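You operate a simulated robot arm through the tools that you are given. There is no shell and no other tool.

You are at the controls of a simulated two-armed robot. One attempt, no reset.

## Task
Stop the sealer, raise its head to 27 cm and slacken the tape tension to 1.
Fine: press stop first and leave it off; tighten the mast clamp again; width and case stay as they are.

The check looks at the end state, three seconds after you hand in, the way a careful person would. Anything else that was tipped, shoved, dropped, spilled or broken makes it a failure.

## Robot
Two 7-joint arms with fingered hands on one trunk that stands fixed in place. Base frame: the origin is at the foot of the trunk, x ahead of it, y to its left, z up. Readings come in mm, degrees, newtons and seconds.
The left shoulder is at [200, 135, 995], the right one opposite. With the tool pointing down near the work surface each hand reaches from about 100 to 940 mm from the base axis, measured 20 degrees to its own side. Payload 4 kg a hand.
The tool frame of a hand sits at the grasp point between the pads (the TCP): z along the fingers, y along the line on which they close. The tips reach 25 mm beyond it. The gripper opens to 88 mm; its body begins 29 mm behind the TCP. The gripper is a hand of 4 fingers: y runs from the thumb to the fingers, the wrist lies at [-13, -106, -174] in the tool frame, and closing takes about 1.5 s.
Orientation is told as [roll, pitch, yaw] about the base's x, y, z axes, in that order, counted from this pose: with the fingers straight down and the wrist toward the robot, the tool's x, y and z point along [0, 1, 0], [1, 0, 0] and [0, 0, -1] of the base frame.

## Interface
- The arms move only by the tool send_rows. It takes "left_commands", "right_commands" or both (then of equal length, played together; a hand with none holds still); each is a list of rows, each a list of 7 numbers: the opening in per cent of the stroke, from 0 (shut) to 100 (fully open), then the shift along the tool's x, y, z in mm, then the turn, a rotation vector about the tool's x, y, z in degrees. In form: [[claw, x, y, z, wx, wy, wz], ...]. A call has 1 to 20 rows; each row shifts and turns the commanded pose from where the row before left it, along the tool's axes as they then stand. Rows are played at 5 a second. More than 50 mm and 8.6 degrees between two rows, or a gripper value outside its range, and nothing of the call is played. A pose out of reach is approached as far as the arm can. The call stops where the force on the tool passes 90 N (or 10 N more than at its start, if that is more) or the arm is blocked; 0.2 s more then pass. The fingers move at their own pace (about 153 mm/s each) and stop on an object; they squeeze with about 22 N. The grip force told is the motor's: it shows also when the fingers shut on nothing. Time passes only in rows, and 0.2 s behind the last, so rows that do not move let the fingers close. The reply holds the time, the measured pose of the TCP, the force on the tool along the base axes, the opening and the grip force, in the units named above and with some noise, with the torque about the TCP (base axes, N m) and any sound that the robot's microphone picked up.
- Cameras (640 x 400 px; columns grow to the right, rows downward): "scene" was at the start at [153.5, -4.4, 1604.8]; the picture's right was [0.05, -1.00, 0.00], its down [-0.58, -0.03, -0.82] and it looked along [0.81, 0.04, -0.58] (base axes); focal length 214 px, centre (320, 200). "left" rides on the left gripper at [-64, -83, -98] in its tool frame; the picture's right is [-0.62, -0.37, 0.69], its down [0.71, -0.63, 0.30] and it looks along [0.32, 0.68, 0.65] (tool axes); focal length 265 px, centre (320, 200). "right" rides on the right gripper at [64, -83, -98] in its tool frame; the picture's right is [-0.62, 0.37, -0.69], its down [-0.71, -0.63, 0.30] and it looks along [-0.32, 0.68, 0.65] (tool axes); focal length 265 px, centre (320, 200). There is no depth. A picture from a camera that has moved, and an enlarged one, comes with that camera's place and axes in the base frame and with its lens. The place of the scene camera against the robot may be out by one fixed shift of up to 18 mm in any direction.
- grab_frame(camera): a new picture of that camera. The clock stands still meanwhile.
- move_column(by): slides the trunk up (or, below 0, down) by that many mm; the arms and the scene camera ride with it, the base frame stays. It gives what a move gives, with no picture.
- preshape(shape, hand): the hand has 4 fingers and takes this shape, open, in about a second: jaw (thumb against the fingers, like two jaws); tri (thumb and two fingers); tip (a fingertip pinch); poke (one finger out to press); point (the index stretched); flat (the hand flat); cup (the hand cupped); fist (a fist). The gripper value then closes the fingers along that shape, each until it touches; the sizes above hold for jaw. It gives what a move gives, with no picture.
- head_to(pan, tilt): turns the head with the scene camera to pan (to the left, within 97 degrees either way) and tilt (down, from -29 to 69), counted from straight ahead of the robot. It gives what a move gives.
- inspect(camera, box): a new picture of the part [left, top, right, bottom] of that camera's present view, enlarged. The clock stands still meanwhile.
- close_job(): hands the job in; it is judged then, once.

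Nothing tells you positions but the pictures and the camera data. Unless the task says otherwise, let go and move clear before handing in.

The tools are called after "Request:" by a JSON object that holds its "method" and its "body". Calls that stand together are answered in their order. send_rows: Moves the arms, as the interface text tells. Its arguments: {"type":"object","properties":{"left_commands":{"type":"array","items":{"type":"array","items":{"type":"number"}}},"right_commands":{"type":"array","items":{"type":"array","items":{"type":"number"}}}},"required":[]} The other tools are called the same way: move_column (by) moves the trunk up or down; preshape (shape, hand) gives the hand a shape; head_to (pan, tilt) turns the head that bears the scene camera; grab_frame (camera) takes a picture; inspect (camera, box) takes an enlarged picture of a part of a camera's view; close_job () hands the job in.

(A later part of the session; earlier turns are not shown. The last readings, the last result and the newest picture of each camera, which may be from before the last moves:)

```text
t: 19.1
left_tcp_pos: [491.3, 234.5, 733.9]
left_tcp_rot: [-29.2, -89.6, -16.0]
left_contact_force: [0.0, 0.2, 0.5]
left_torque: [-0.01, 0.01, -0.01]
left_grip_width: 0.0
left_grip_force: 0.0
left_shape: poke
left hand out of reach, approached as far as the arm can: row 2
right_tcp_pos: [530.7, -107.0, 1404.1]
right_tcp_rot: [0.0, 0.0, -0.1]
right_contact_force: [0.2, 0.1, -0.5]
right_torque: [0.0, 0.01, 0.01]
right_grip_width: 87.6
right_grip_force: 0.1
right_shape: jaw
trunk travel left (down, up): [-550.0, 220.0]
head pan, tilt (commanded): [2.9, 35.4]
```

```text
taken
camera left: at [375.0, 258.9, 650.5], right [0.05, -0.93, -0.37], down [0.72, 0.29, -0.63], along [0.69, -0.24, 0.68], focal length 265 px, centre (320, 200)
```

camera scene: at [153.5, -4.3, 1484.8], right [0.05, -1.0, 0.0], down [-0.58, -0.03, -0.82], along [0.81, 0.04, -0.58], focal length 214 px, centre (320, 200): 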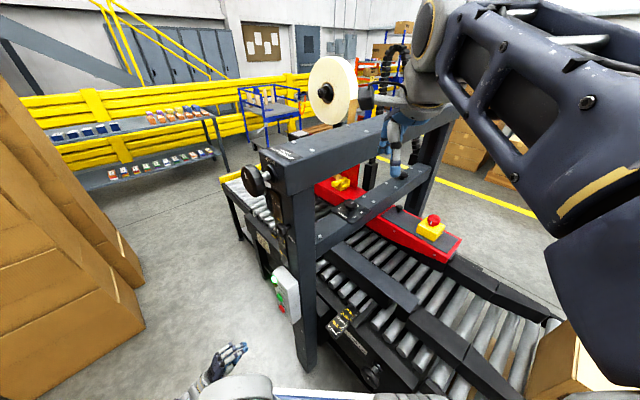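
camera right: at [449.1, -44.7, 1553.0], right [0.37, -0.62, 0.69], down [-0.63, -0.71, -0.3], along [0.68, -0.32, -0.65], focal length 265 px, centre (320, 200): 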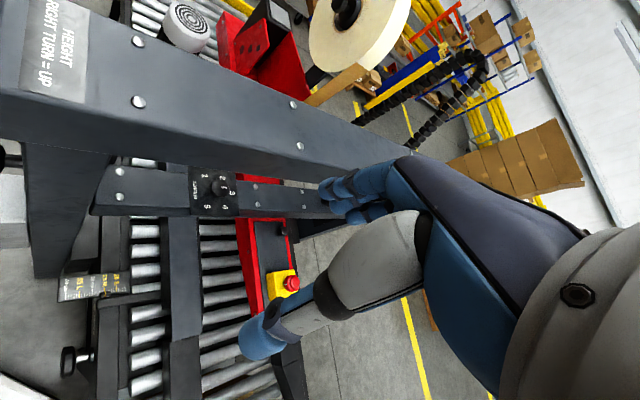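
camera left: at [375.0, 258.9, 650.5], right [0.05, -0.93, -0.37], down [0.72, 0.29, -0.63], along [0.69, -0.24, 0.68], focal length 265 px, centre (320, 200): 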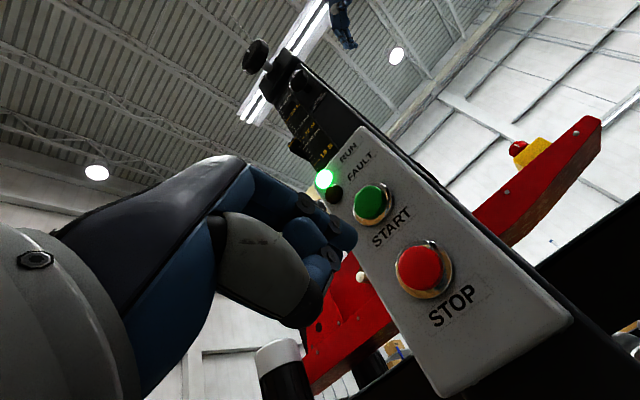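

Here the arm is limited the other way. I'll go back to the lower trunk height (which almost reached), and roll the hand about 24° so the wrist sits farther from the shoulder.

Request:
{"method": "move_column", "body": {"by": -70}}

Request:
{"method": "send_rows", "body": {"left_commands": [[100, 0, 25, 0, 0, 0, 0], [100, 0, 26, 0, 0, 0, 0], [100, 0, 0, 0, 0, 0, 8], [100, 0, 0, 0, 0, 0, 8], [100, 0, 0, 0, 0, 0, 8], [100, 0, 0, 0, 0, 0, 0], [100, 0, 0, 0, 0, 0, 0]]}}

Request:
{"method": "grab_frame", "body": {"camera": "left"}}

Request:
{"method": "inspect", "body": {"camera": "scene", "box": [220, 250, 340, 350]}}

```text
t: 20.2
left_tcp_pos: [491.1, 234.3, 662.7]
left_tcp_rot: [-30.1, -89.6, -15.2]
left_contact_force: [0.1, -0.5, 0.3]
left_torque: [0.04, 0.01, 0.0]
left_grip_width: 0.0
left_grip_force: 0.2
left_shape: poke
right_tcp_pos: [530.8, -107.5, 1333.2]
right_tcp_rot: [0.1, -0.1, 0.1]
right_contact_force: [-0.3, -0.6, -0.9]
right_torque: [-0.03, -0.01, 0.0]
right_grip_width: 87.5
right_grip_force: 0.0
right_shape: jaw
trunk travel left (down, up): [-480.0, 290.0]
head pan, tilt (commanded): [2.9, 35.4]
```

```text
t: 21.8
left_tcp_pos: [489.5, 236.2, 717.4]
left_tcp_rot: [88.7, -66.2, -134.2]
left_contact_force: [-0.2, 0.6, -0.2]
left_torque: [-0.02, -0.02, -0.02]
left_grip_width: 0.0
left_grip_force: 0.0
left_shape: poke
left hand out of reach, approached as far as the arm can: row 5
right_tcp_pos: [531.7, -108.0, 1333.1]
right_tcp_rot: [0.1, 0.0, 0.0]
right_contact_force: [0.0, -0.2, 0.4]
right_torque: [-0.01, -0.01, 0.0]
right_grip_width: 87.9
right_grip_force: 0.0
right_shape: jaw
trunk travel left (down, up): [-480.0, 290.0]
head pan, tilt (commanded): [2.9, 35.4]
```

```text
taken
camera left: at [402.1, 289.3, 616.3], right [0.18, -0.78, -0.59], down [0.86, 0.42, -0.29], along [0.48, -0.46, 0.75], focal length 265 px, centre (320, 200)
```

left: 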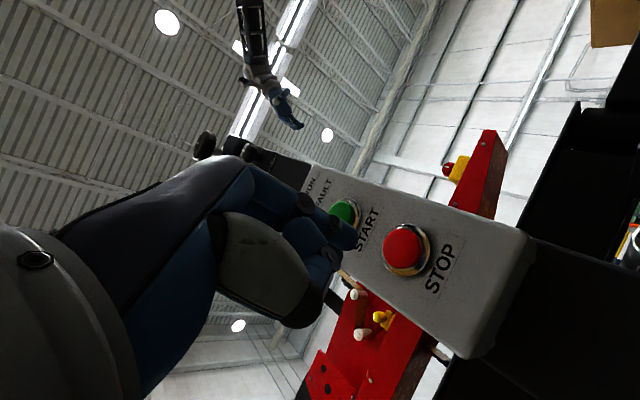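

```text
4.00 times, centred on (280, 300) of scene
camera zoom: at [153.5, -4.3, 1484.8], right [0.05, -1.0, 0.0], down [-0.58, -0.03, -0.82], along [0.81, 0.04, -0.58], focal length 858 px, centre (480, -200)
```

zoom: 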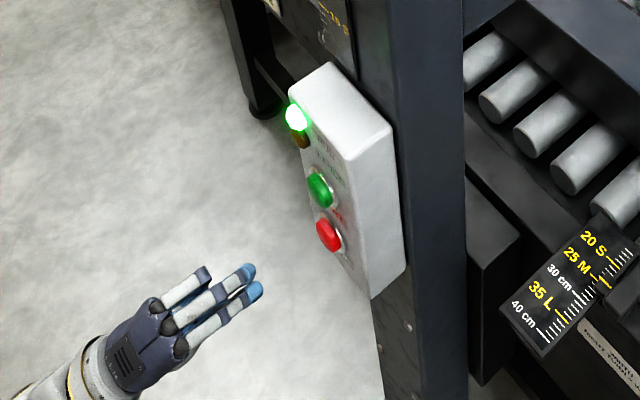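

Rolled now, with STOP about 95 mm ahead of the tool point. Approaching again with small lateral corrections.

Request:
{"method": "send_rows", "body": {"left_commands": [[100, -3, 1, 15, 0, 0, 0], [100, -2, 1, 15, 0, 0, 0], [100, -2, 1, 12, 0, 0, 0], [100, 0, 0, 8, 0, 0, 0], [100, 0, 0, 0, 0, 0, 0]]}}

Request:
{"method": "inspect", "body": {"camera": "left", "box": [260, 140, 480, 320]}}

```text
t: 23.0
left_tcp_pos: [516.2, 214.4, 740.5]
left_tcp_rot: [89.0, -66.2, -134.3]
left_contact_force: [0.2, -0.3, 0.2]
left_torque: [-0.02, -0.02, 0.03]
left_grip_width: 0.0
left_grip_force: 0.0
left_shape: poke
left hand out of reach, approached as far as the arm can: row 1, 2, 3, 4
right_tcp_pos: [531.5, -107.4, 1333.1]
right_tcp_rot: [0.0, 0.0, -0.1]
right_contact_force: [-0.6, -0.2, -0.4]
right_torque: [-0.02, 0.01, -0.01]
right_grip_width: 87.7
right_grip_force: 0.0
right_shape: jaw
trunk travel left (down, up): [-480.0, 290.0]
head pan, tilt (commanded): [2.9, 35.4]
```

```text
2.22 times, centred on (370, 230) of left
camera zoom: at [428.1, 266.9, 639.8], right [0.19, -0.78, -0.59], down [0.86, 0.42, -0.29], along [0.48, -0.45, 0.75], focal length 590 px, centre (209, 133)
```

zoom: 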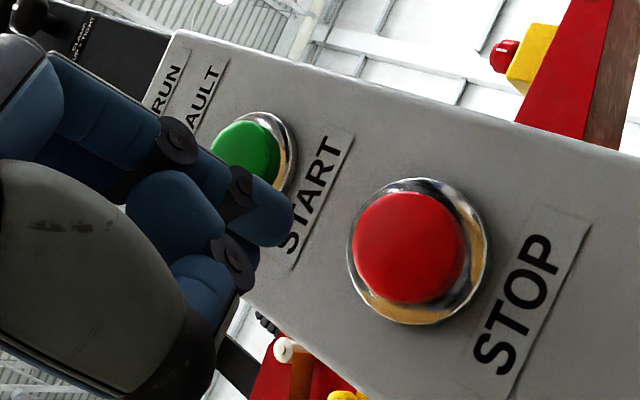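

Rolling that way was worse, so the limit is the hand being too low relative to the shoulder. I'll back off, undo the roll, and lower the trunk a further 60 mm.

Request:
{"method": "send_rows", "body": {"left_commands": [[100, 0, 0, -25, 0, 0, 0], [100, 0, 0, -25, 0, 0, 0], [100, 0, 0, 0, 0, 0, -8], [100, 0, 0, 0, 0, 0, -8], [100, 0, 0, 0, 0, 0, -8], [100, 0, 0, 0, 0, 0, 0]]}}

Request:
{"method": "move_column", "body": {"by": -65}}

Request:
{"method": "grab_frame", "body": {"camera": "left"}}

Request:
{"method": "grab_frame", "body": {"camera": "scene"}}

```text
t: 24.4
left_tcp_pos: [479.4, 250.4, 742.7]
left_tcp_rot: [-43.7, -89.6, -1.5]
left_contact_force: [-0.5, -0.3, 0.7]
left_torque: [0.01, 0.0, -0.01]
left_grip_width: 0.2
left_grip_force: 0.1
left_shape: poke
right_tcp_pos: [532.6, -107.4, 1332.9]
right_tcp_rot: [-0.1, 0.0, 0.0]
right_contact_force: [0.1, -0.1, 0.5]
right_torque: [0.0, 0.01, 0.0]
right_grip_width: 87.8
right_grip_force: 0.1
right_shape: jaw
trunk travel left (down, up): [-480.0, 290.0]
head pan, tilt (commanded): [2.9, 35.4]
```

```text
t: 25.4
left_tcp_pos: [480.2, 250.4, 676.1]
left_tcp_rot: [-29.5, -89.7, -15.7]
left_contact_force: [0.6, -0.3, -0.3]
left_torque: [-0.01, 0.04, -0.03]
left_grip_width: 0.1
left_grip_force: 0.0
left_shape: poke
right_tcp_pos: [531.0, -108.6, 1268.9]
right_tcp_rot: [0.0, -0.1, 0.0]
right_contact_force: [-0.4, -0.4, 0.2]
right_torque: [-0.01, 0.04, 0.0]
right_grip_width: 87.7
right_grip_force: 0.1
right_shape: jaw
trunk travel left (down, up): [-415.0, 355.0]
head pan, tilt (commanded): [2.9, 35.4]
```

```text
taken
camera left: at [364.4, 275.1, 593.5], right [0.05, -0.93, -0.37], down [0.72, 0.29, -0.63], along [0.69, -0.24, 0.68], focal length 265 px, centre (320, 200)
```

left: 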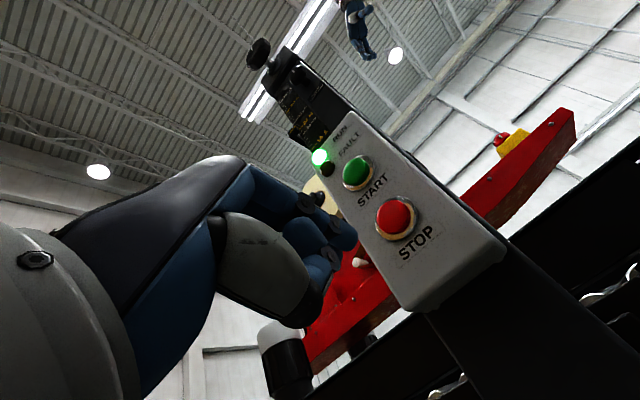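

```text
taken
camera scene: at [153.5, -4.4, 1419.8], right [0.05, -1.0, 0.0], down [-0.58, -0.03, -0.82], along [0.81, 0.04, -0.58], focal length 214 px, centre (320, 200)
```

scene: 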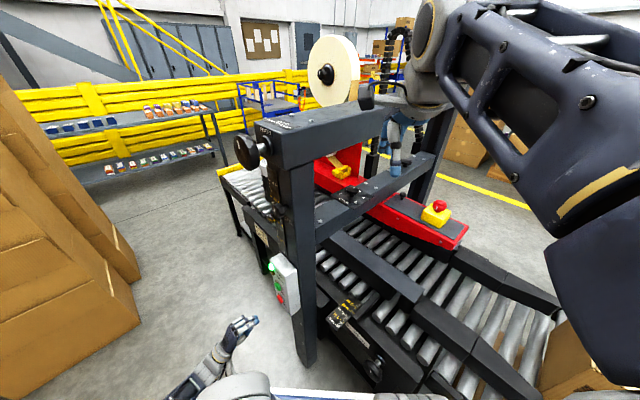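

STOP is about 40 mm higher and 112 mm ahead of the tool point now. Moving up into line and closing in.

Request:
{"method": "send_rows", "body": {"left_commands": [[100, -4.5, 13, 15, 0, 0, 0], [100, -4.5, 13, 15, 0, 0, 0], [100, -4.5, 13, 15, 0, 0, 0], [100, 0, 0, 12, 0, 0, 0], [100, 0, 0, 8, 0, 0, 0], [100, 0, 0, 0, 0, 0, 0]]}}

Request:
{"method": "inspect", "body": {"camera": "left", "box": [260, 140, 480, 320]}}

```text
t: 26.8
left_tcp_pos: [516.7, 193.2, 713.4]
left_tcp_rot: [-31.5, -89.7, -13.7]
left_contact_force: [0.3, 0.3, -0.3]
left_torque: [0.03, -0.02, 0.0]
left_grip_width: 0.1
left_grip_force: 0.0
left_shape: poke
right_tcp_pos: [531.8, -108.1, 1267.6]
right_tcp_rot: [0.0, 0.1, 0.0]
right_contact_force: [0.8, 0.0, -0.9]
right_torque: [-0.01, 0.03, -0.01]
right_grip_width: 87.4
right_grip_force: 0.1
right_shape: jaw
trunk travel left (down, up): [-415.0, 355.0]
head pan, tilt (commanded): [2.9, 35.4]
```

```text
2.22 times, centred on (370, 230) of left
camera zoom: at [400.8, 218.7, 631.3], right [0.05, -0.93, -0.37], down [0.72, 0.29, -0.63], along [0.69, -0.24, 0.68], focal length 590 px, centre (209, 133)
```

zoom: 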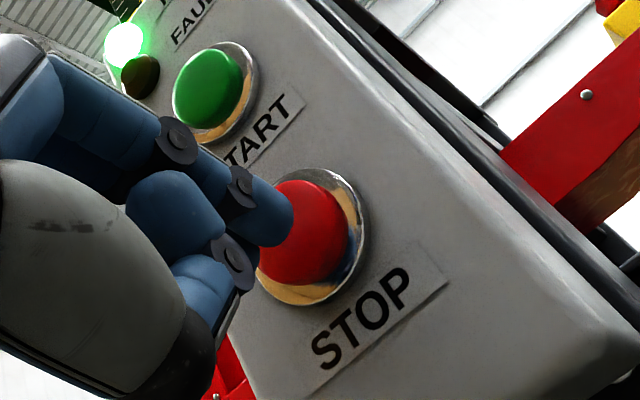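

In line and no reach limit this time. Pressing forward in small steps.

Request:
{"method": "send_rows", "body": {"left_commands": [[100, 0, 0, 4, 0, 0, 0], [100, 0, 0, 4, 0, 0, 0], [100, 0, 0, 4, 0, 0, 0], [100, 0, 0, 3, 0, 0, 0], [100, 0, 0, 0, 0, 0, 0]]}}

Request:
{"method": "inspect", "body": {"camera": "left", "box": [260, 140, 480, 320]}}

Request:
{"method": "inspect", "body": {"camera": "scene", "box": [230, 240, 330, 315]}}

```text
t: 28.0
left_tcp_pos: [527.4, 183.8, 714.9]
left_tcp_rot: [-26.7, -89.6, -18.4]
left_contact_force: [-1.5, 0.9, -1.0]
left_torque: [-0.04, -0.02, -0.03]
left_grip_width: 0.1
left_grip_force: 0.0
left_shape: poke
right_tcp_pos: [531.9, -108.6, 1267.6]
right_tcp_rot: [0.1, 0.1, -0.1]
right_contact_force: [-0.2, 0.3, 1.2]
right_torque: [0.0, 0.04, -0.01]
right_grip_width: 87.4
right_grip_force: 0.0
right_shape: jaw
trunk travel left (down, up): [-415.0, 355.0]
head pan, tilt (commanded): [2.9, 35.4]
```

```text
2.22 times, centred on (370, 230) of left
camera zoom: at [411.0, 208.1, 631.8], right [0.05, -0.93, -0.37], down [0.72, 0.29, -0.63], along [0.69, -0.24, 0.68], focal length 590 px, centre (209, 133)
```

zoom: 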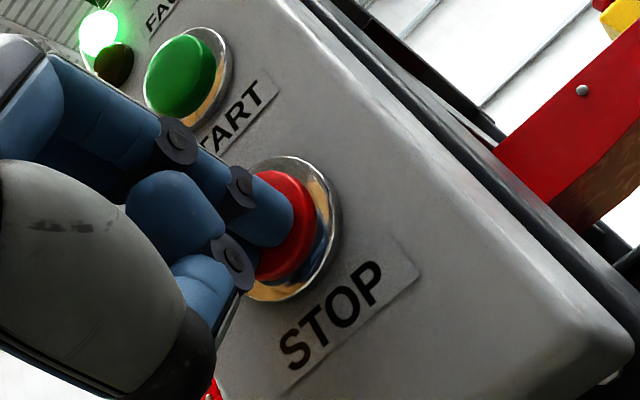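

```text
5.33 times, centred on (280, 278) of scene
camera zoom: at [153.5, -4.3, 1419.8], right [0.05, -1.0, 0.0], down [-0.58, -0.03, -0.82], along [0.81, 0.04, -0.58], focal length 1144 px, centre (533, -213)
```

zoom: 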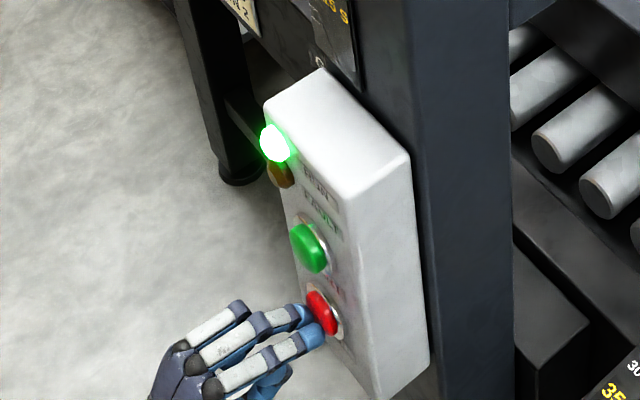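

Contact has begun on the red button. Pressing on a few millimetres, then releasing.

Request:
{"method": "send_rows", "body": {"left_commands": [[100, 0, 0, 2, 0, 0, 0], [100, 0, 0, 2, 0, 0, 0], [100, 0, 0, 2, 0, 0, 0], [100, 0, 0, 2, 0, 0, 0]]}}

Request:
{"method": "inspect", "body": {"camera": "scene", "box": [230, 240, 330, 315]}}

Request:
{"method": "inspect", "body": {"camera": "left", "box": [260, 140, 480, 320]}}

```text
t: 29.0
left_tcp_pos: [531.8, 179.7, 714.3]
left_tcp_rot: [-40.5, -89.9, -4.7]
left_contact_force: [-36.5, 20.8, 1.9]
left_torque: [-0.07, -0.1, -0.48]
left_grip_width: 0.0
left_grip_force: 0.0
left_shape: poke
right_tcp_pos: [529.7, -108.4, 1269.6]
right_tcp_rot: [0.0, 0.1, 0.0]
right_contact_force: [-0.1, -1.1, 0.9]
right_torque: [0.04, -0.01, 0.03]
right_grip_width: 87.5
right_grip_force: 0.1
right_shape: jaw
trunk travel left (down, up): [-415.0, 355.0]
head pan, tilt (commanded): [2.9, 35.4]
heard: click
```

```text
5.33 times, centred on (280, 278) of scene
camera zoom: at [152.3, -3.7, 1419.9], right [0.05, -1.0, 0.0], down [-0.58, -0.03, -0.82], along [0.81, 0.04, -0.58], focal length 1144 px, centre (533, -213)
```

zoom: 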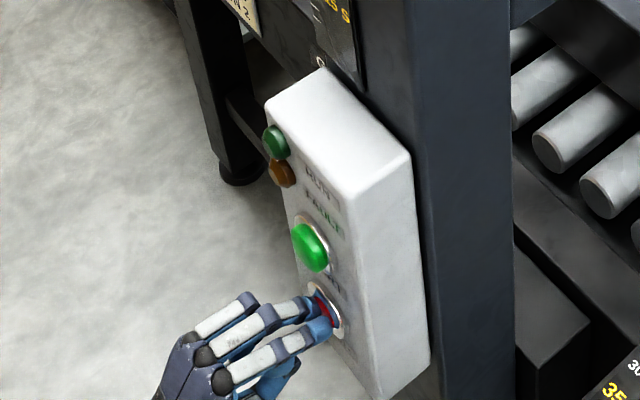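

```text
2.22 times, centred on (370, 230) of left
camera zoom: at [415.9, 204.2, 632.3], right [0.05, -0.93, -0.37], down [0.72, 0.29, -0.63], along [0.69, -0.24, 0.68], focal length 590 px, centre (209, 133)
```

zoom: 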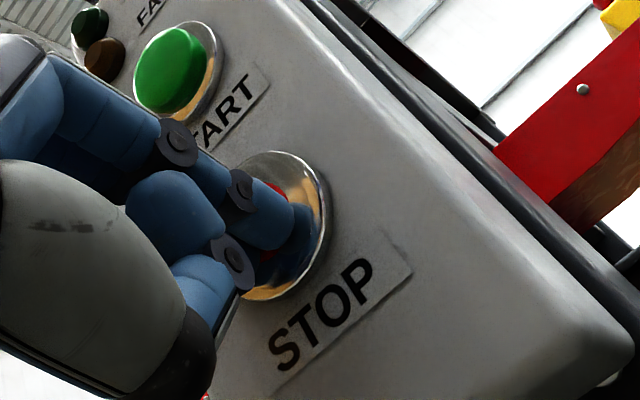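

The RUN lamp is off and STOP clicked. I'll back the left hand away and at the same time turn the right hand so its fingers will straddle the tension knob sideways.

Request:
{"method": "send_rows", "body": {"left_commands": [[100, 0, 0, -20, 0, 0, 0], [100, 0, 0, -40, 0, 0, 0], [100, 0, 0, -45, 0, 0, 0], [100, 0, 0, -45, 0, 0, 0], [100, 0, 0, 0, 0, 0, 0], [100, 0, 0, 0, 0, 0, 0], [100, 0, 0, 0, 0, 0, 0], [100, 0, 0, 0, 0, 0, 0], [100, 0, 0, 0, 0, 0, 0], [100, 0, 0, 0, 0, 0, 0], [100, 0, 0, 0, 0, 0, 0]], "right_commands": [[100, 0, 0, 0, 0, 0, -8.2], [100, 0, 0, 0, 0, 0, -8.2], [100, 0, 0, 0, 0, 0, -8.2], [100, 0, 0, 0, 0, 0, -8.2], [100, 0, 0, 0, 0, 0, -8.2], [100, 0, 0, 0, 0, 0, -8.2], [100, 0, 0, 0, 0, 0, -8.2], [100, 0, 0, 0, 0, 0, -8.2], [100, 0, 0, 0, 0, 0, -8.2], [100, 0, 0, 0, 0, 0, -8.2], [100, 0, 0, 0, 0, 0, -8]]}}

Request:
{"method": "grab_frame", "body": {"camera": "right"}}

Request:
{"method": "grab_frame", "body": {"camera": "scene"}}

Request:
{"method": "grab_frame", "body": {"camera": "left"}}

```text
t: 31.4
left_tcp_pos: [426.4, 284.3, 714.7]
left_tcp_rot: [-30.0, -89.7, -15.2]
left_contact_force: [-0.3, -0.2, -0.3]
left_torque: [0.0, -0.02, 0.03]
left_grip_width: 0.0
left_grip_force: 0.1
left_shape: poke
right_tcp_pos: [532.4, -106.4, 1268.1]
right_tcp_rot: [0.0, 0.0, 90.1]
right_contact_force: [0.4, 0.0, 0.0]
right_torque: [0.02, 0.0, 0.01]
right_grip_width: 87.5
right_grip_force: 0.1
right_shape: jaw
trunk travel left (down, up): [-415.0, 355.0]
head pan, tilt (commanded): [2.9, 35.4]
```

```text
taken
camera right: at [468.9, -192.3, 1367.7], right [0.62, 0.37, 0.69], down [0.72, -0.63, -0.3], along [0.32, 0.68, -0.65], focal length 265 px, centre (320, 200)
```

right: 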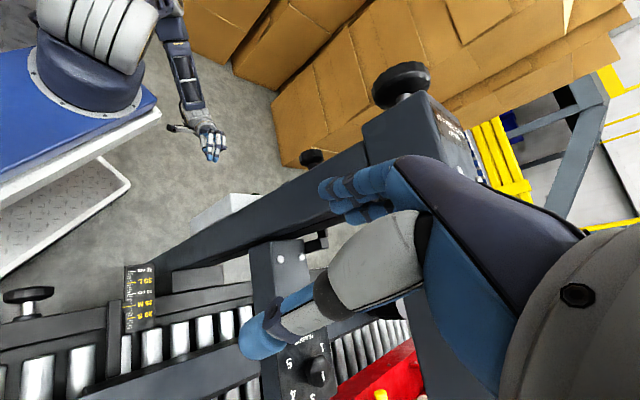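

```text
taken
camera scene: at [153.4, -4.4, 1419.8], right [0.05, -1.0, 0.0], down [-0.58, -0.03, -0.82], along [0.81, 0.04, -0.58], focal length 214 px, centre (320, 200)
```

scene: 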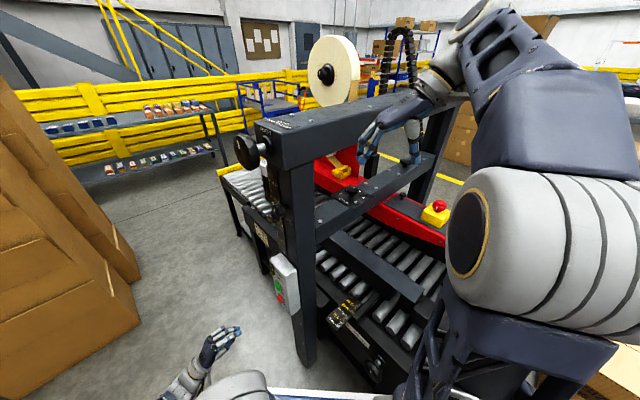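

```text
taken
camera left: at [311.1, 309.3, 632.2], right [0.05, -0.93, -0.37], down [0.72, 0.29, -0.63], along [0.69, -0.24, 0.68], focal length 265 px, centre (320, 200)
```

left: 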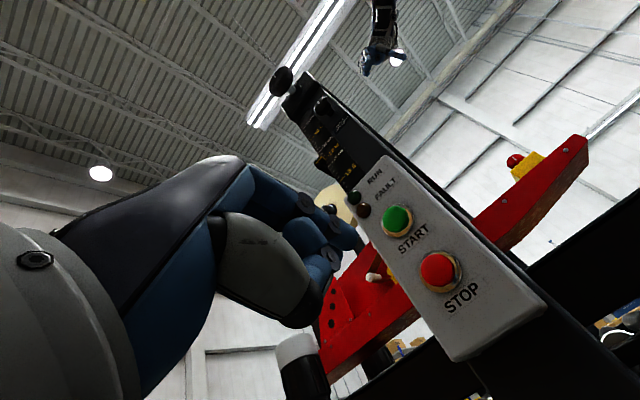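

The tension knob sits at about [798,-76,1003]. Next I tilt the right hand 45° forward-down and yaw it −21° so a turning stroke has room.

Request:
{"method": "send_rows", "body": {"right_commands": [[100, 0, 0, 40, 0, 0, 0], [100, 0, 0, 40, 0, 0, 0], [100, 0, 0, 0, 0, -7.5, 0], [100, 0, 0, 0, 0, -7.5, 0], [100, 0, 0, 0, 0, -7.5, 0], [100, 0, 0, 0, 0, -7.5, 0], [100, 0, 0, 0, 0, -7.5, 0], [100, 0, 0, 0, 0, -7.5, 0], [100, 0, 0, 0, 4.95, 0, 4.95], [100, 0, 0, 0, 4.95, 0, 4.95], [100, 0, 0, 0, 4.95, 0, 4.95], [100, 0, 0, 0, 0, 0, 0]]}}

Request:
{"method": "grab_frame", "body": {"camera": "right"}}

Request:
{"method": "grab_frame", "body": {"camera": "scene"}}

```text
t: 34.0
left_tcp_pos: [426.6, 284.4, 714.3]
left_tcp_rot: [-30.3, -89.7, -15.0]
left_contact_force: [0.2, 0.6, -0.8]
left_torque: [0.04, 0.01, 0.02]
left_grip_width: 0.1
left_grip_force: 0.2
left_shape: poke
right_tcp_pos: [532.8, -109.1, 1187.9]
right_tcp_rot: [-45.0, 0.0, 68.9]
right_contact_force: [0.3, -0.3, 0.3]
right_torque: [0.02, 0.03, 0.02]
right_grip_width: 87.6
right_grip_force: 0.2
right_shape: jaw
trunk travel left (down, up): [-415.0, 355.0]
head pan, tilt (commanded): [2.9, 35.4]
```

```text
taken
camera right: at [395.4, -145.7, 1213.7], right [0.08, 0.36, 0.93], down [0.45, -0.85, 0.29], along [0.89, 0.39, -0.23], focal length 265 px, centre (320, 200)
```

right: 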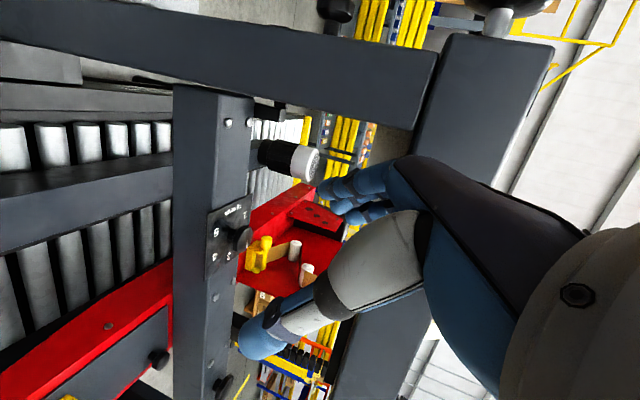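

```text
taken
camera scene: at [153.5, -4.4, 1419.8], right [0.05, -1.0, 0.0], down [-0.58, -0.03, -0.82], along [0.81, 0.04, -0.58], focal length 214 px, centre (320, 200)
```

scene: 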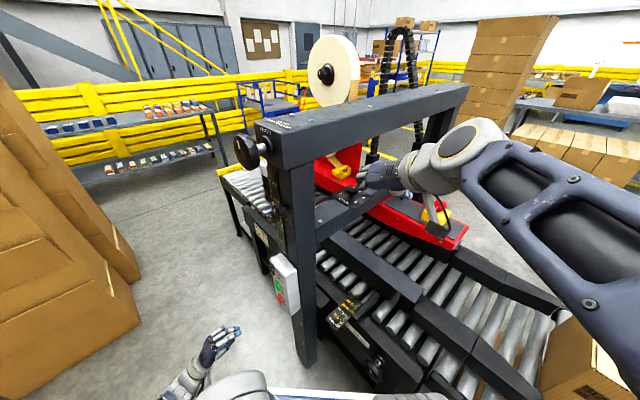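

The knob is visible below the beam. I'll zoom to fix its position precisely.

Request:
{"method": "inspect", "body": {"camera": "right", "box": [190, 180, 290, 280]}}

Request:
{"method": "inspect", "body": {"camera": "scene", "box": [310, 150, 430, 240]}}

```text
4.00 times, centred on (240, 230) of right
camera zoom: at [395.4, -145.7, 1213.7], right [0.08, 0.36, 0.93], down [0.45, -0.85, 0.29], along [0.89, 0.39, -0.23], focal length 1062 px, centre (640, 80)
```

zoom: 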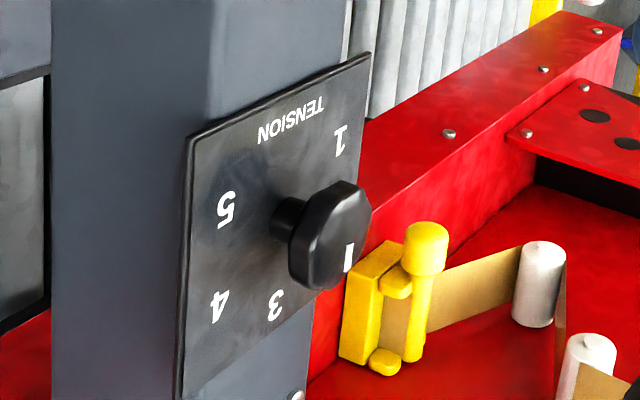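

```text
4.44 times, centred on (370, 195) of scene
camera zoom: at [153.5, -4.4, 1419.8], right [0.05, -1.0, 0.0], down [-0.58, -0.03, -0.82], along [0.81, 0.04, -0.58], focal length 953 px, centre (98, 222)
```

zoom: 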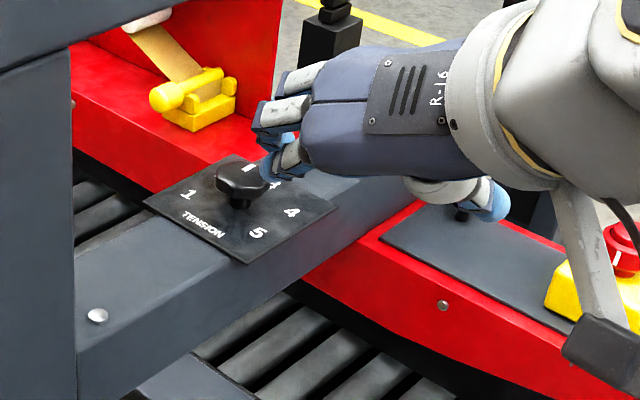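

Knob top is at about [782,-76,1030], diameter 45, plate near z≈999 and beam underside near 1220. I'll move to a pre-grasp point 120 mm back along the finger direction.

Request:
{"method": "send_rows", "body": {"right_commands": [[100, -10.6, 30, 37.5, 0, 0, 0], [100, -10.6, 30, 37.5, 0, 0, 0], [100, -10.6, 30, 37.5, 0, 0, 0], [100, -10.6, 30, 37.5, 0, 0, 0], [100, 0, 0, 0, 0, 0, 0]]}}

Request:
{"method": "grab_frame", "body": {"camera": "right"}}

Request:
{"method": "inspect", "body": {"camera": "scene", "box": [310, 130, 450, 240]}}

```text
t: 35.2
left_tcp_pos: [426.3, 284.2, 715.9]
left_tcp_rot: [-30.4, -89.7, -14.7]
left_contact_force: [0.2, -0.1, -0.2]
left_torque: [-0.01, 0.02, 0.01]
left_grip_width: 0.0
left_grip_force: 0.0
left_shape: poke
right_tcp_pos: [703.2, -42.2, 1110.4]
right_tcp_rot: [-45.0, 0.0, 68.9]
right_contact_force: [-0.5, -0.5, -0.8]
right_torque: [0.0, 0.01, 0.0]
right_grip_width: 87.7
right_grip_force: 0.0
right_shape: jaw
trunk travel left (down, up): [-415.0, 355.0]
head pan, tilt (commanded): [2.9, 35.4]
```

```text
taken
camera right: at [566.2, -81.0, 1135.2], right [0.08, 0.36, 0.93], down [0.45, -0.85, 0.29], along [0.89, 0.39, -0.23], focal length 265 px, centre (320, 200)
```

right: 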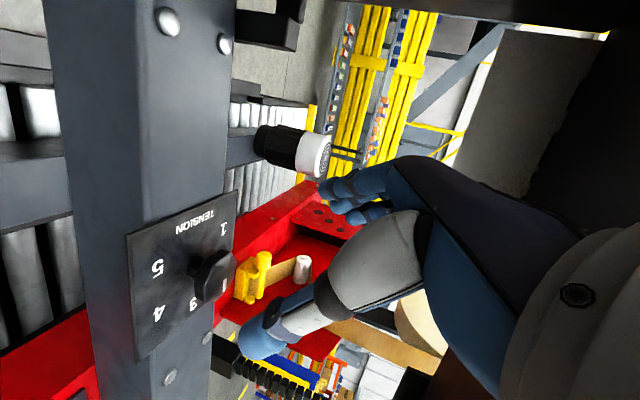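

```text
3.64 times, centred on (380, 185) of scene
camera zoom: at [153.5, -4.3, 1419.8], right [0.05, -1.0, 0.0], down [-0.58, -0.03, -0.82], along [0.81, 0.04, -0.58], focal length 780 px, centre (102, 254)
```

zoom: 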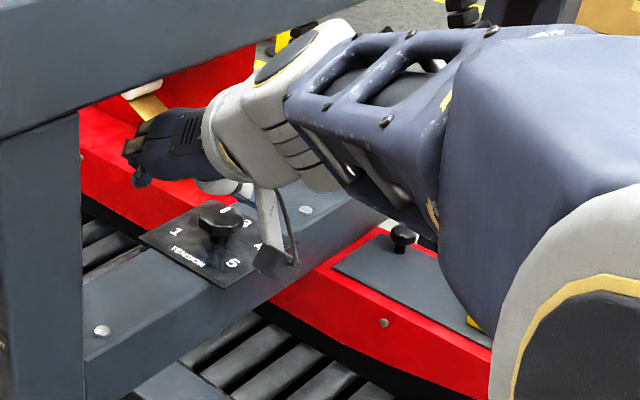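

Close view of the knob to refine its position relative to the hand.

Request:
{"method": "inspect", "body": {"camera": "right", "box": [150, 215, 270, 335]}}

```text
3.33 times, centred on (210, 275) of right
camera zoom: at [566.2, -81.0, 1135.2], right [0.08, 0.36, 0.93], down [0.45, -0.85, 0.29], along [0.89, 0.39, -0.23], focal length 885 px, centre (687, -50)
```

zoom: 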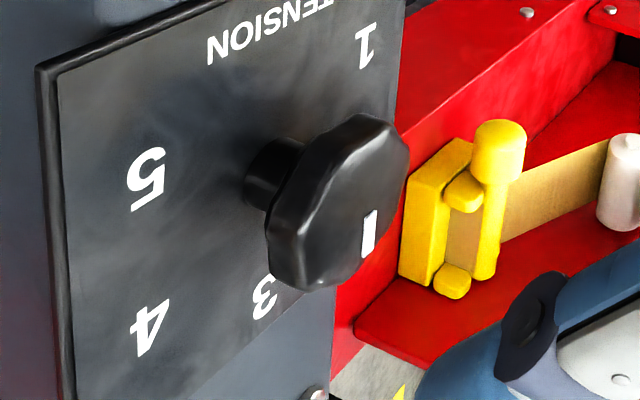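

Refined: knob top [779,-77,1033], body about 15 mm tall and 40 mm wide. Advancing along the finger direction to straddle it.

Request:
{"method": "send_rows", "body": {"right_commands": [[100, -0.9, -1.7, 30, 0, 0, 0], [100, -0.9, -1.7, 30, 0, 0, 0], [100, -0.9, -1.8, 25, 0, 0, 0], [100, 0, 0, 15, 0, 0, 0], [100, 0, 0, 10, 0, 0, 0], [100, 0, 0, 0, 0, 0, 0]]}}

Request:
{"method": "grab_frame", "body": {"camera": "right"}}

Request:
{"method": "inspect", "body": {"camera": "scene", "box": [310, 130, 450, 240]}}

```text
t: 36.6
left_tcp_pos: [426.8, 283.5, 714.4]
left_tcp_rot: [-30.1, -89.7, -15.1]
left_contact_force: [1.0, 0.0, 0.4]
left_torque: [0.0, 0.0, 0.0]
left_grip_width: 0.1
left_grip_force: 0.0
left_shape: poke
right_tcp_pos: [774.1, -78.2, 1036.2]
right_tcp_rot: [-45.0, 0.1, 69.0]
right_contact_force: [0.2, 0.2, -1.4]
right_torque: [0.01, 0.01, -0.01]
right_grip_width: 87.6
right_grip_force: 0.0
right_shape: jaw
trunk travel left (down, up): [-415.0, 355.0]
head pan, tilt (commanded): [2.9, 35.4]
```

```text
taken
camera right: at [637.1, -116.4, 1061.1], right [0.08, 0.36, 0.93], down [0.45, -0.85, 0.29], along [0.89, 0.39, -0.23], focal length 265 px, centre (320, 200)
```

right: 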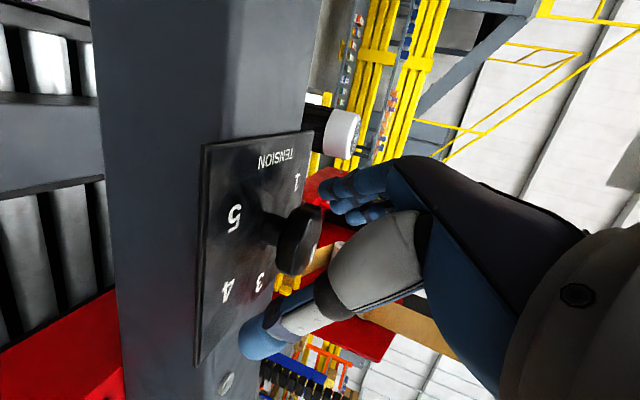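

```text
3.64 times, centred on (380, 185) of scene
camera zoom: at [153.5, -4.4, 1419.8], right [0.05, -1.0, 0.0], down [-0.58, -0.03, -0.82], along [0.81, 0.04, -0.58], focal length 780 px, centre (102, 254)
```

zoom: 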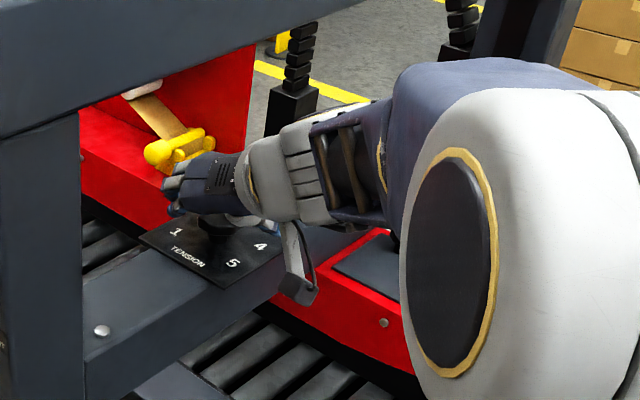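

The knob sits between thumb and fingers. A small final shift, then I close the grip on it.

Request:
{"method": "send_rows", "body": {"right_commands": [[100, 1.6, 1.4, 6.5, 0, 0, 0], [100, 0, 0, 0, 0, 0, 0], [40, 0, 0, 0, 0, 0, 0], [20, 0, 0, 0, 0, 0, 0], [0, 0, 0, 0, 0, 0, 0], [0, 0, 0, 0, 0, 0, 0], [0, 0, 0, 0, 0, 0, 0], [0, 0, 0, 0, 0, 0, 0]]}}

Request:
{"method": "inspect", "body": {"camera": "right", "box": [180, 120, 400, 380]}}

Request:
{"method": "inspect", "body": {"camera": "scene", "box": [330, 160, 410, 220]}}

```text
t: 38.4
left_tcp_pos: [425.7, 285.4, 714.2]
left_tcp_rot: [-29.3, -89.7, -15.7]
left_contact_force: [-0.6, -0.9, 0.4]
left_torque: [0.01, -0.01, -0.02]
left_grip_width: 0.0
left_grip_force: 0.0
left_shape: poke
right_tcp_pos: [778.0, -78.1, 1030.0]
right_tcp_rot: [-44.9, 0.0, 69.0]
right_contact_force: [0.3, -3.7, -3.4]
right_torque: [-0.14, 0.02, -0.06]
right_grip_width: 32.9
right_grip_force: 21.7
right_shape: jaw
trunk travel left (down, up): [-415.0, 355.0]
head pan, tilt (commanded): [2.9, 35.4]
```

```text
1.54 times, centred on (290, 250) of right
camera zoom: at [640.7, -116.8, 1055.3], right [0.08, 0.36, 0.93], down [0.45, -0.85, 0.29], along [0.89, 0.39, -0.23], focal length 408 px, centre (366, 123)
```

zoom: 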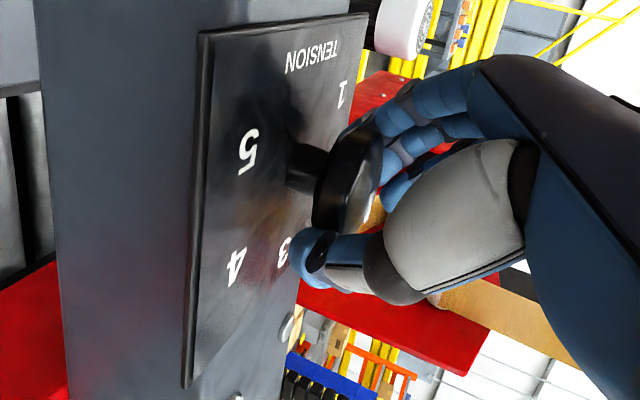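

```text
6.67 times, centred on (370, 190) of scene
camera zoom: at [153.7, -4.5, 1419.7], right [0.05, -1.0, 0.0], down [-0.58, -0.03, -0.81], along [0.81, 0.04, -0.58], focal length 1430 px, centre (-13, 267)
```

zoom: 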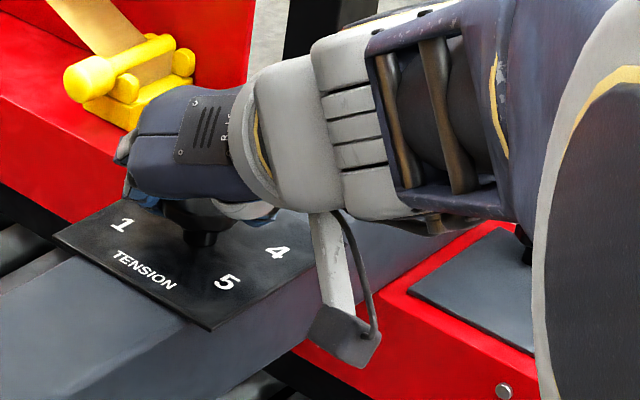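

Gripped. Turning the knob counter-clockwise (seen from above), first by 28° as a check.

Request:
{"method": "send_rows", "body": {"right_commands": [[0, 0, 0, 0, -4.95, 0, -4.95], [0, 0, 0, 0, -4.95, 0, -4.95], [0, 0, 0, 0, -4.95, 0, -4.95], [0, 0, 0, 0, -4.95, 0, -4.95], [0, 0, 0, 0, 0, 0, 0]]}}

Request:
{"method": "inspect", "body": {"camera": "right", "box": [180, 120, 400, 380]}}

Request:
{"method": "grab_frame", "body": {"camera": "scene"}}

```text
t: 39.6
left_tcp_pos: [426.7, 284.6, 713.1]
left_tcp_rot: [-28.2, -89.7, -17.1]
left_contact_force: [-0.1, -0.1, 1.1]
left_torque: [0.01, 0.0, 0.0]
left_grip_width: 0.0
left_grip_force: 0.0
left_shape: poke
right_tcp_pos: [777.9, -79.6, 1029.9]
right_tcp_rot: [-45.0, 0.0, 97.0]
right_contact_force: [6.7, -11.5, -5.5]
right_torque: [-0.22, -0.06, -0.08]
right_grip_width: 31.1
right_grip_force: 22.2
right_shape: jaw
trunk travel left (down, up): [-415.0, 355.0]
head pan, tilt (commanded): [2.9, 35.4]
```

```text
1.54 times, centred on (290, 250) of right
camera zoom: at [674.5, -177.4, 1055.9], right [-0.1, 0.36, 0.93], down [0.79, -0.54, 0.29], along [0.6, 0.76, -0.23], focal length 408 px, centre (366, 123)
```

zoom: 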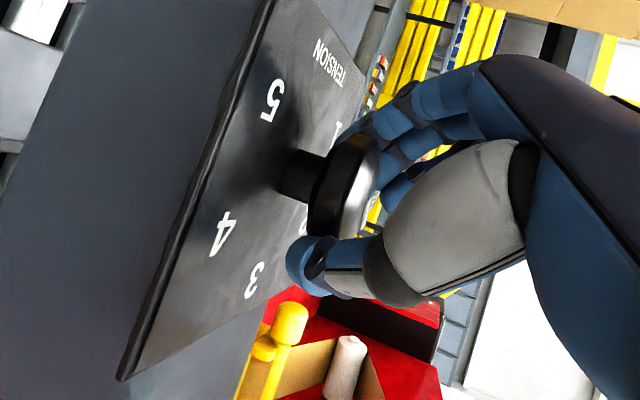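

```text
taken
camera scene: at [153.9, -4.8, 1419.7], right [0.05, -1.0, 0.0], down [-0.58, -0.03, -0.81], along [0.81, 0.04, -0.58], focal length 214 px, centre (320, 200)
```

scene: 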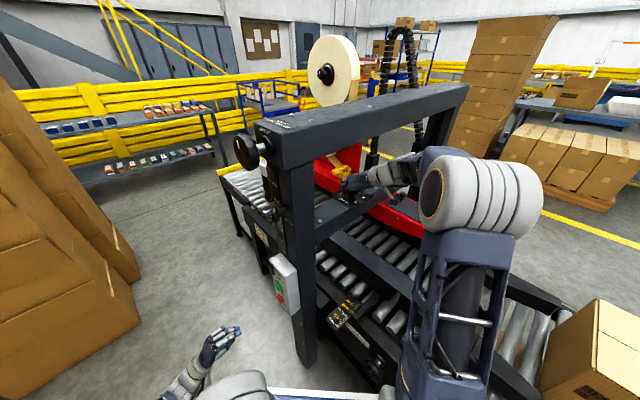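

The knob is turning along with the hand (side force small). I'll recentre by 3 mm and turn a further 35°.

Request:
{"method": "send_rows", "body": {"right_commands": [[0, -0.4, -3, 0.4, 0, 0, 0], [0, 0, 0, 0, -4.95, 0, -4.95], [0, 0, 0, 0, -4.95, 0, -4.95], [0, 0, 0, 0, -4.95, 0, -4.95], [0, 0, 0, 0, -4.95, 0, -4.95], [0, 0, 0, 0, -4.95, 0, -4.95], [0, 0, 0, 0, 0, 0, 0]]}}

Request:
{"method": "inspect", "body": {"camera": "right", "box": [180, 120, 400, 380]}}

Request:
{"method": "grab_frame", "body": {"camera": "scene"}}

```text
t: 41.2
left_tcp_pos: [427.3, 284.9, 714.6]
left_tcp_rot: [-28.5, -89.7, -16.7]
left_contact_force: [0.1, 0.4, -0.1]
left_torque: [0.01, 0.0, -0.02]
left_grip_width: 0.0
left_grip_force: 0.0
left_shape: poke
right_tcp_pos: [780.9, -81.6, 1029.8]
right_tcp_rot: [-45.0, 0.0, 131.9]
right_contact_force: [10.2, -10.3, -4.7]
right_torque: [-0.22, -0.18, -0.12]
right_grip_width: 31.4
right_grip_force: 22.1
right_shape: jaw
trunk travel left (down, up): [-415.0, 355.0]
head pan, tilt (commanded): [2.9, 35.4]
```

```text
1.54 times, centred on (290, 250) of right
camera zoom: at [750.8, -221.9, 1056.0], right [-0.29, 0.24, 0.93], down [0.96, 0.01, 0.29], along [0.06, 0.97, -0.23], focal length 408 px, centre (366, 123)
```

zoom: 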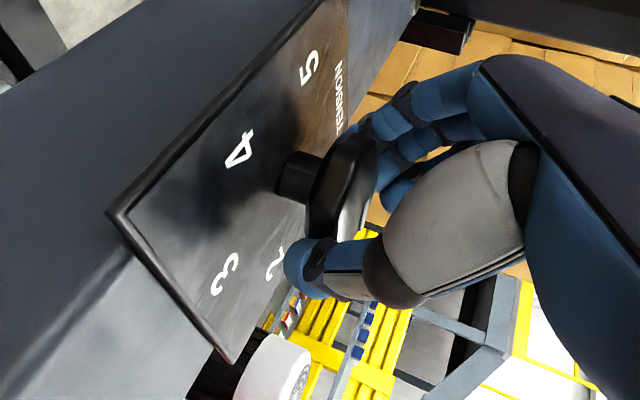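

```text
taken
camera scene: at [154.1, -4.8, 1419.7], right [0.05, -1.0, 0.0], down [-0.58, -0.03, -0.81], along [0.81, 0.04, -0.58], focal length 214 px, centre (320, 200)
```

scene: 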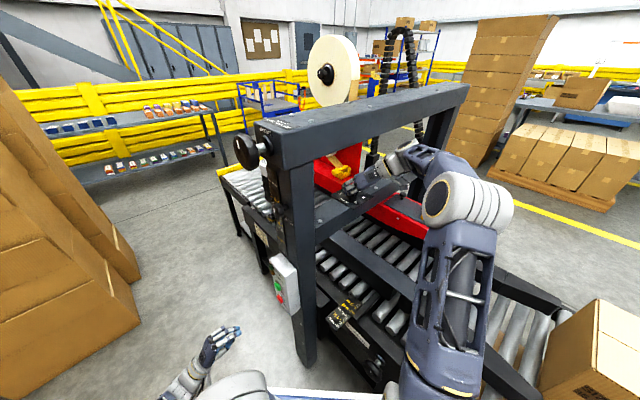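

About 63° turned, so the knob should be near 2. Going further would bring the wrist near the beam, so I'll release, back off and look.

Request:
{"method": "send_rows", "body": {"right_commands": [[50, 0, 0, 0, 0, 0, 0], [100, 0, 0, 0, 0, 0, 0], [100, 0, 0, 0, 0, 0, 0], [100, 0, 0, 0, 0, 0, 0], [100, 0, 0, -15, 0, 0, 0], [100, 0, 0, -20, 0, 0, 0], [100, 0, 0, -20, 0, 0, 0], [100, 0, 0, -20, 0, 0, 0], [100, 0, 0, 0, 4.95, 0, 4.95], [100, 0, 0, 0, 4.95, 0, 4.95], [100, 0, 0, 0, 4.95, 0, 4.95], [100, 0, 0, 0, 4.95, 0, 4.95], [100, 0, 0, 0, 4.95, 0, 4.95], [100, 0, 0, 0, 4.95, 0, 4.95], [100, 0, 0, 0, 4.95, 0, 4.95], [100, 0, 0, 0, 4.95, 0, 4.95], [100, 0, 0, 0, 4.95, 0, 4.95], [100, 0, 0, 0, 0, 0, 0]]}}

Request:
{"method": "grab_frame", "body": {"camera": "right"}}

Request:
{"method": "grab_frame", "body": {"camera": "scene"}}

```text
t: 45.0
left_tcp_pos: [427.3, 284.9, 715.3]
left_tcp_rot: [-30.5, -89.6, -14.8]
left_contact_force: [-0.4, 0.3, 0.4]
left_torque: [-0.01, 0.02, 0.01]
left_grip_width: 0.0
left_grip_force: 0.1
left_shape: poke
right_tcp_pos: [739.3, -117.4, 1082.8]
right_tcp_rot: [-45.0, 0.0, 68.9]
right_contact_force: [0.4, 0.2, -0.2]
right_torque: [-0.01, 0.02, 0.0]
right_grip_width: 87.6
right_grip_force: 0.1
right_shape: jaw
trunk travel left (down, up): [-415.0, 355.0]
head pan, tilt (commanded): [2.9, 35.4]
```

```text
taken
camera right: at [603.1, -154.1, 1109.1], right [0.08, 0.36, 0.93], down [0.45, -0.85, 0.29], along [0.89, 0.39, -0.23], focal length 265 px, centre (320, 200)
```

right: 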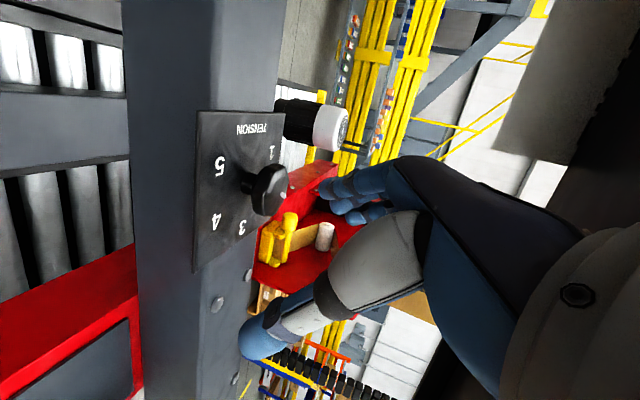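

```text
taken
camera scene: at [153.5, -4.4, 1419.8], right [0.05, -1.0, 0.0], down [-0.58, -0.03, -0.82], along [0.81, 0.04, -0.58], focal length 214 px, centre (320, 200)
```

scene: 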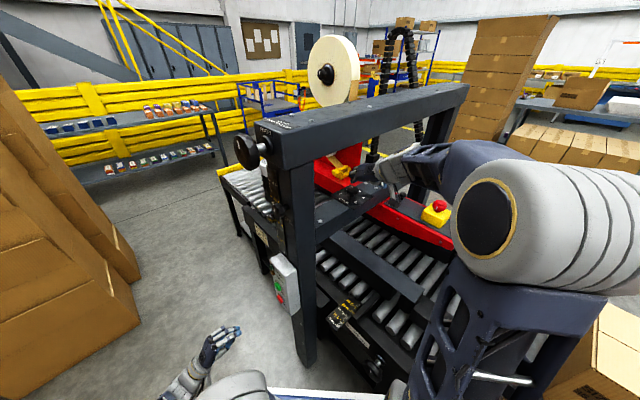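

Request:
{"method": "inspect", "body": {"camera": "right", "box": [190, 110, 310, 260]}}

Request:
{"method": "inspect", "body": {"camera": "scene", "box": [325, 165, 405, 225]}}

```text
2.67 times, centred on (250, 185) of right
camera zoom: at [603.1, -154.1, 1109.1], right [0.08, 0.36, 0.93], down [0.45, -0.85, 0.29], along [0.89, 0.39, -0.23], focal length 708 px, centre (507, 240)
```

zoom: 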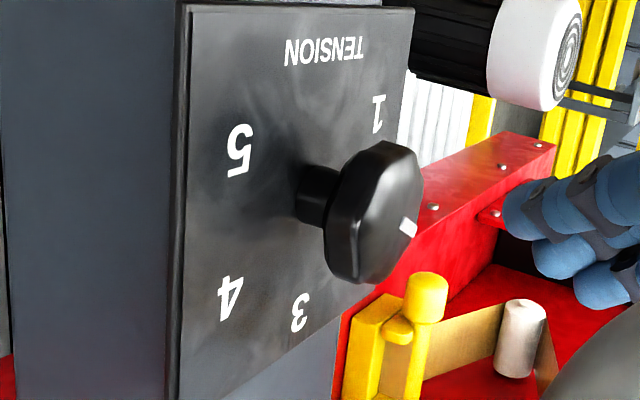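

```text
6.67 times, centred on (365, 195) of scene
camera zoom: at [153.5, -4.4, 1419.8], right [0.05, -1.0, 0.0], down [-0.58, -0.03, -0.82], along [0.81, 0.04, -0.58], focal length 1430 px, centre (20, 233)
```

zoom: 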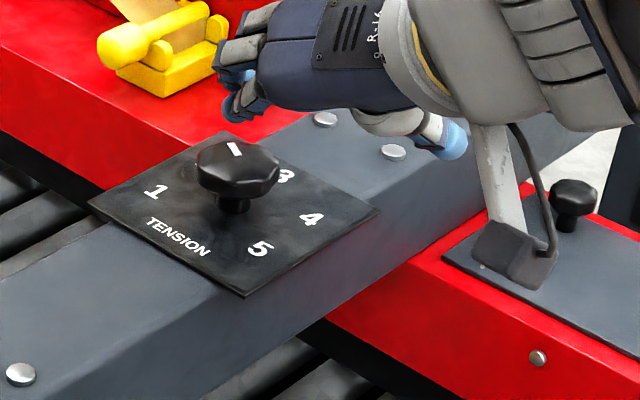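

The mark now points at 2. I'll regrip at the starting angle and turn another 60°.

Request:
{"method": "send_rows", "body": {"right_commands": [[100, 0, 0, -25, 0, 0, 0], [100, 10, 25, 0, 0, 0, 0], [100, 10, 24.5, 0, 0, 0, 0], [100, 0, 0, 30, 0, 0, 0], [100, 0, 0, 25, 0, 0, 0], [100, 0, 0, 15, 0, 0, 0], [100, 0, 0, 9, 0, 0, 0], [100, 0, 0, 0, 0, 0, 0]]}}

Request:
{"method": "inspect", "body": {"camera": "right", "box": [180, 120, 400, 380]}}

```text
t: 46.8
left_tcp_pos: [427.2, 285.0, 714.3]
left_tcp_rot: [-30.3, -89.6, -15.0]
left_contact_force: [0.0, -0.7, 1.0]
left_torque: [-0.03, -0.01, 0.0]
left_grip_width: 0.0
left_grip_force: 0.1
left_shape: poke
right_tcp_pos: [781.1, -77.6, 1031.4]
right_tcp_rot: [-45.0, 0.0, 69.1]
right_contact_force: [-0.5, 0.2, 0.4]
right_torque: [0.02, 0.02, 0.03]
right_grip_width: 87.4
right_grip_force: 0.0
right_shape: jaw
trunk travel left (down, up): [-415.0, 355.0]
head pan, tilt (commanded): [2.9, 35.4]
```

```text
1.54 times, centred on (290, 250) of right
camera zoom: at [644.5, -115.3, 1056.8], right [0.08, 0.36, 0.93], down [0.45, -0.85, 0.29], along [0.89, 0.39, -0.23], focal length 408 px, centre (366, 123)
```

zoom: 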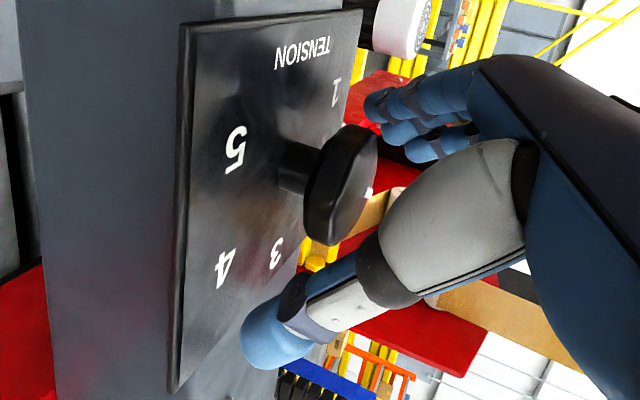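

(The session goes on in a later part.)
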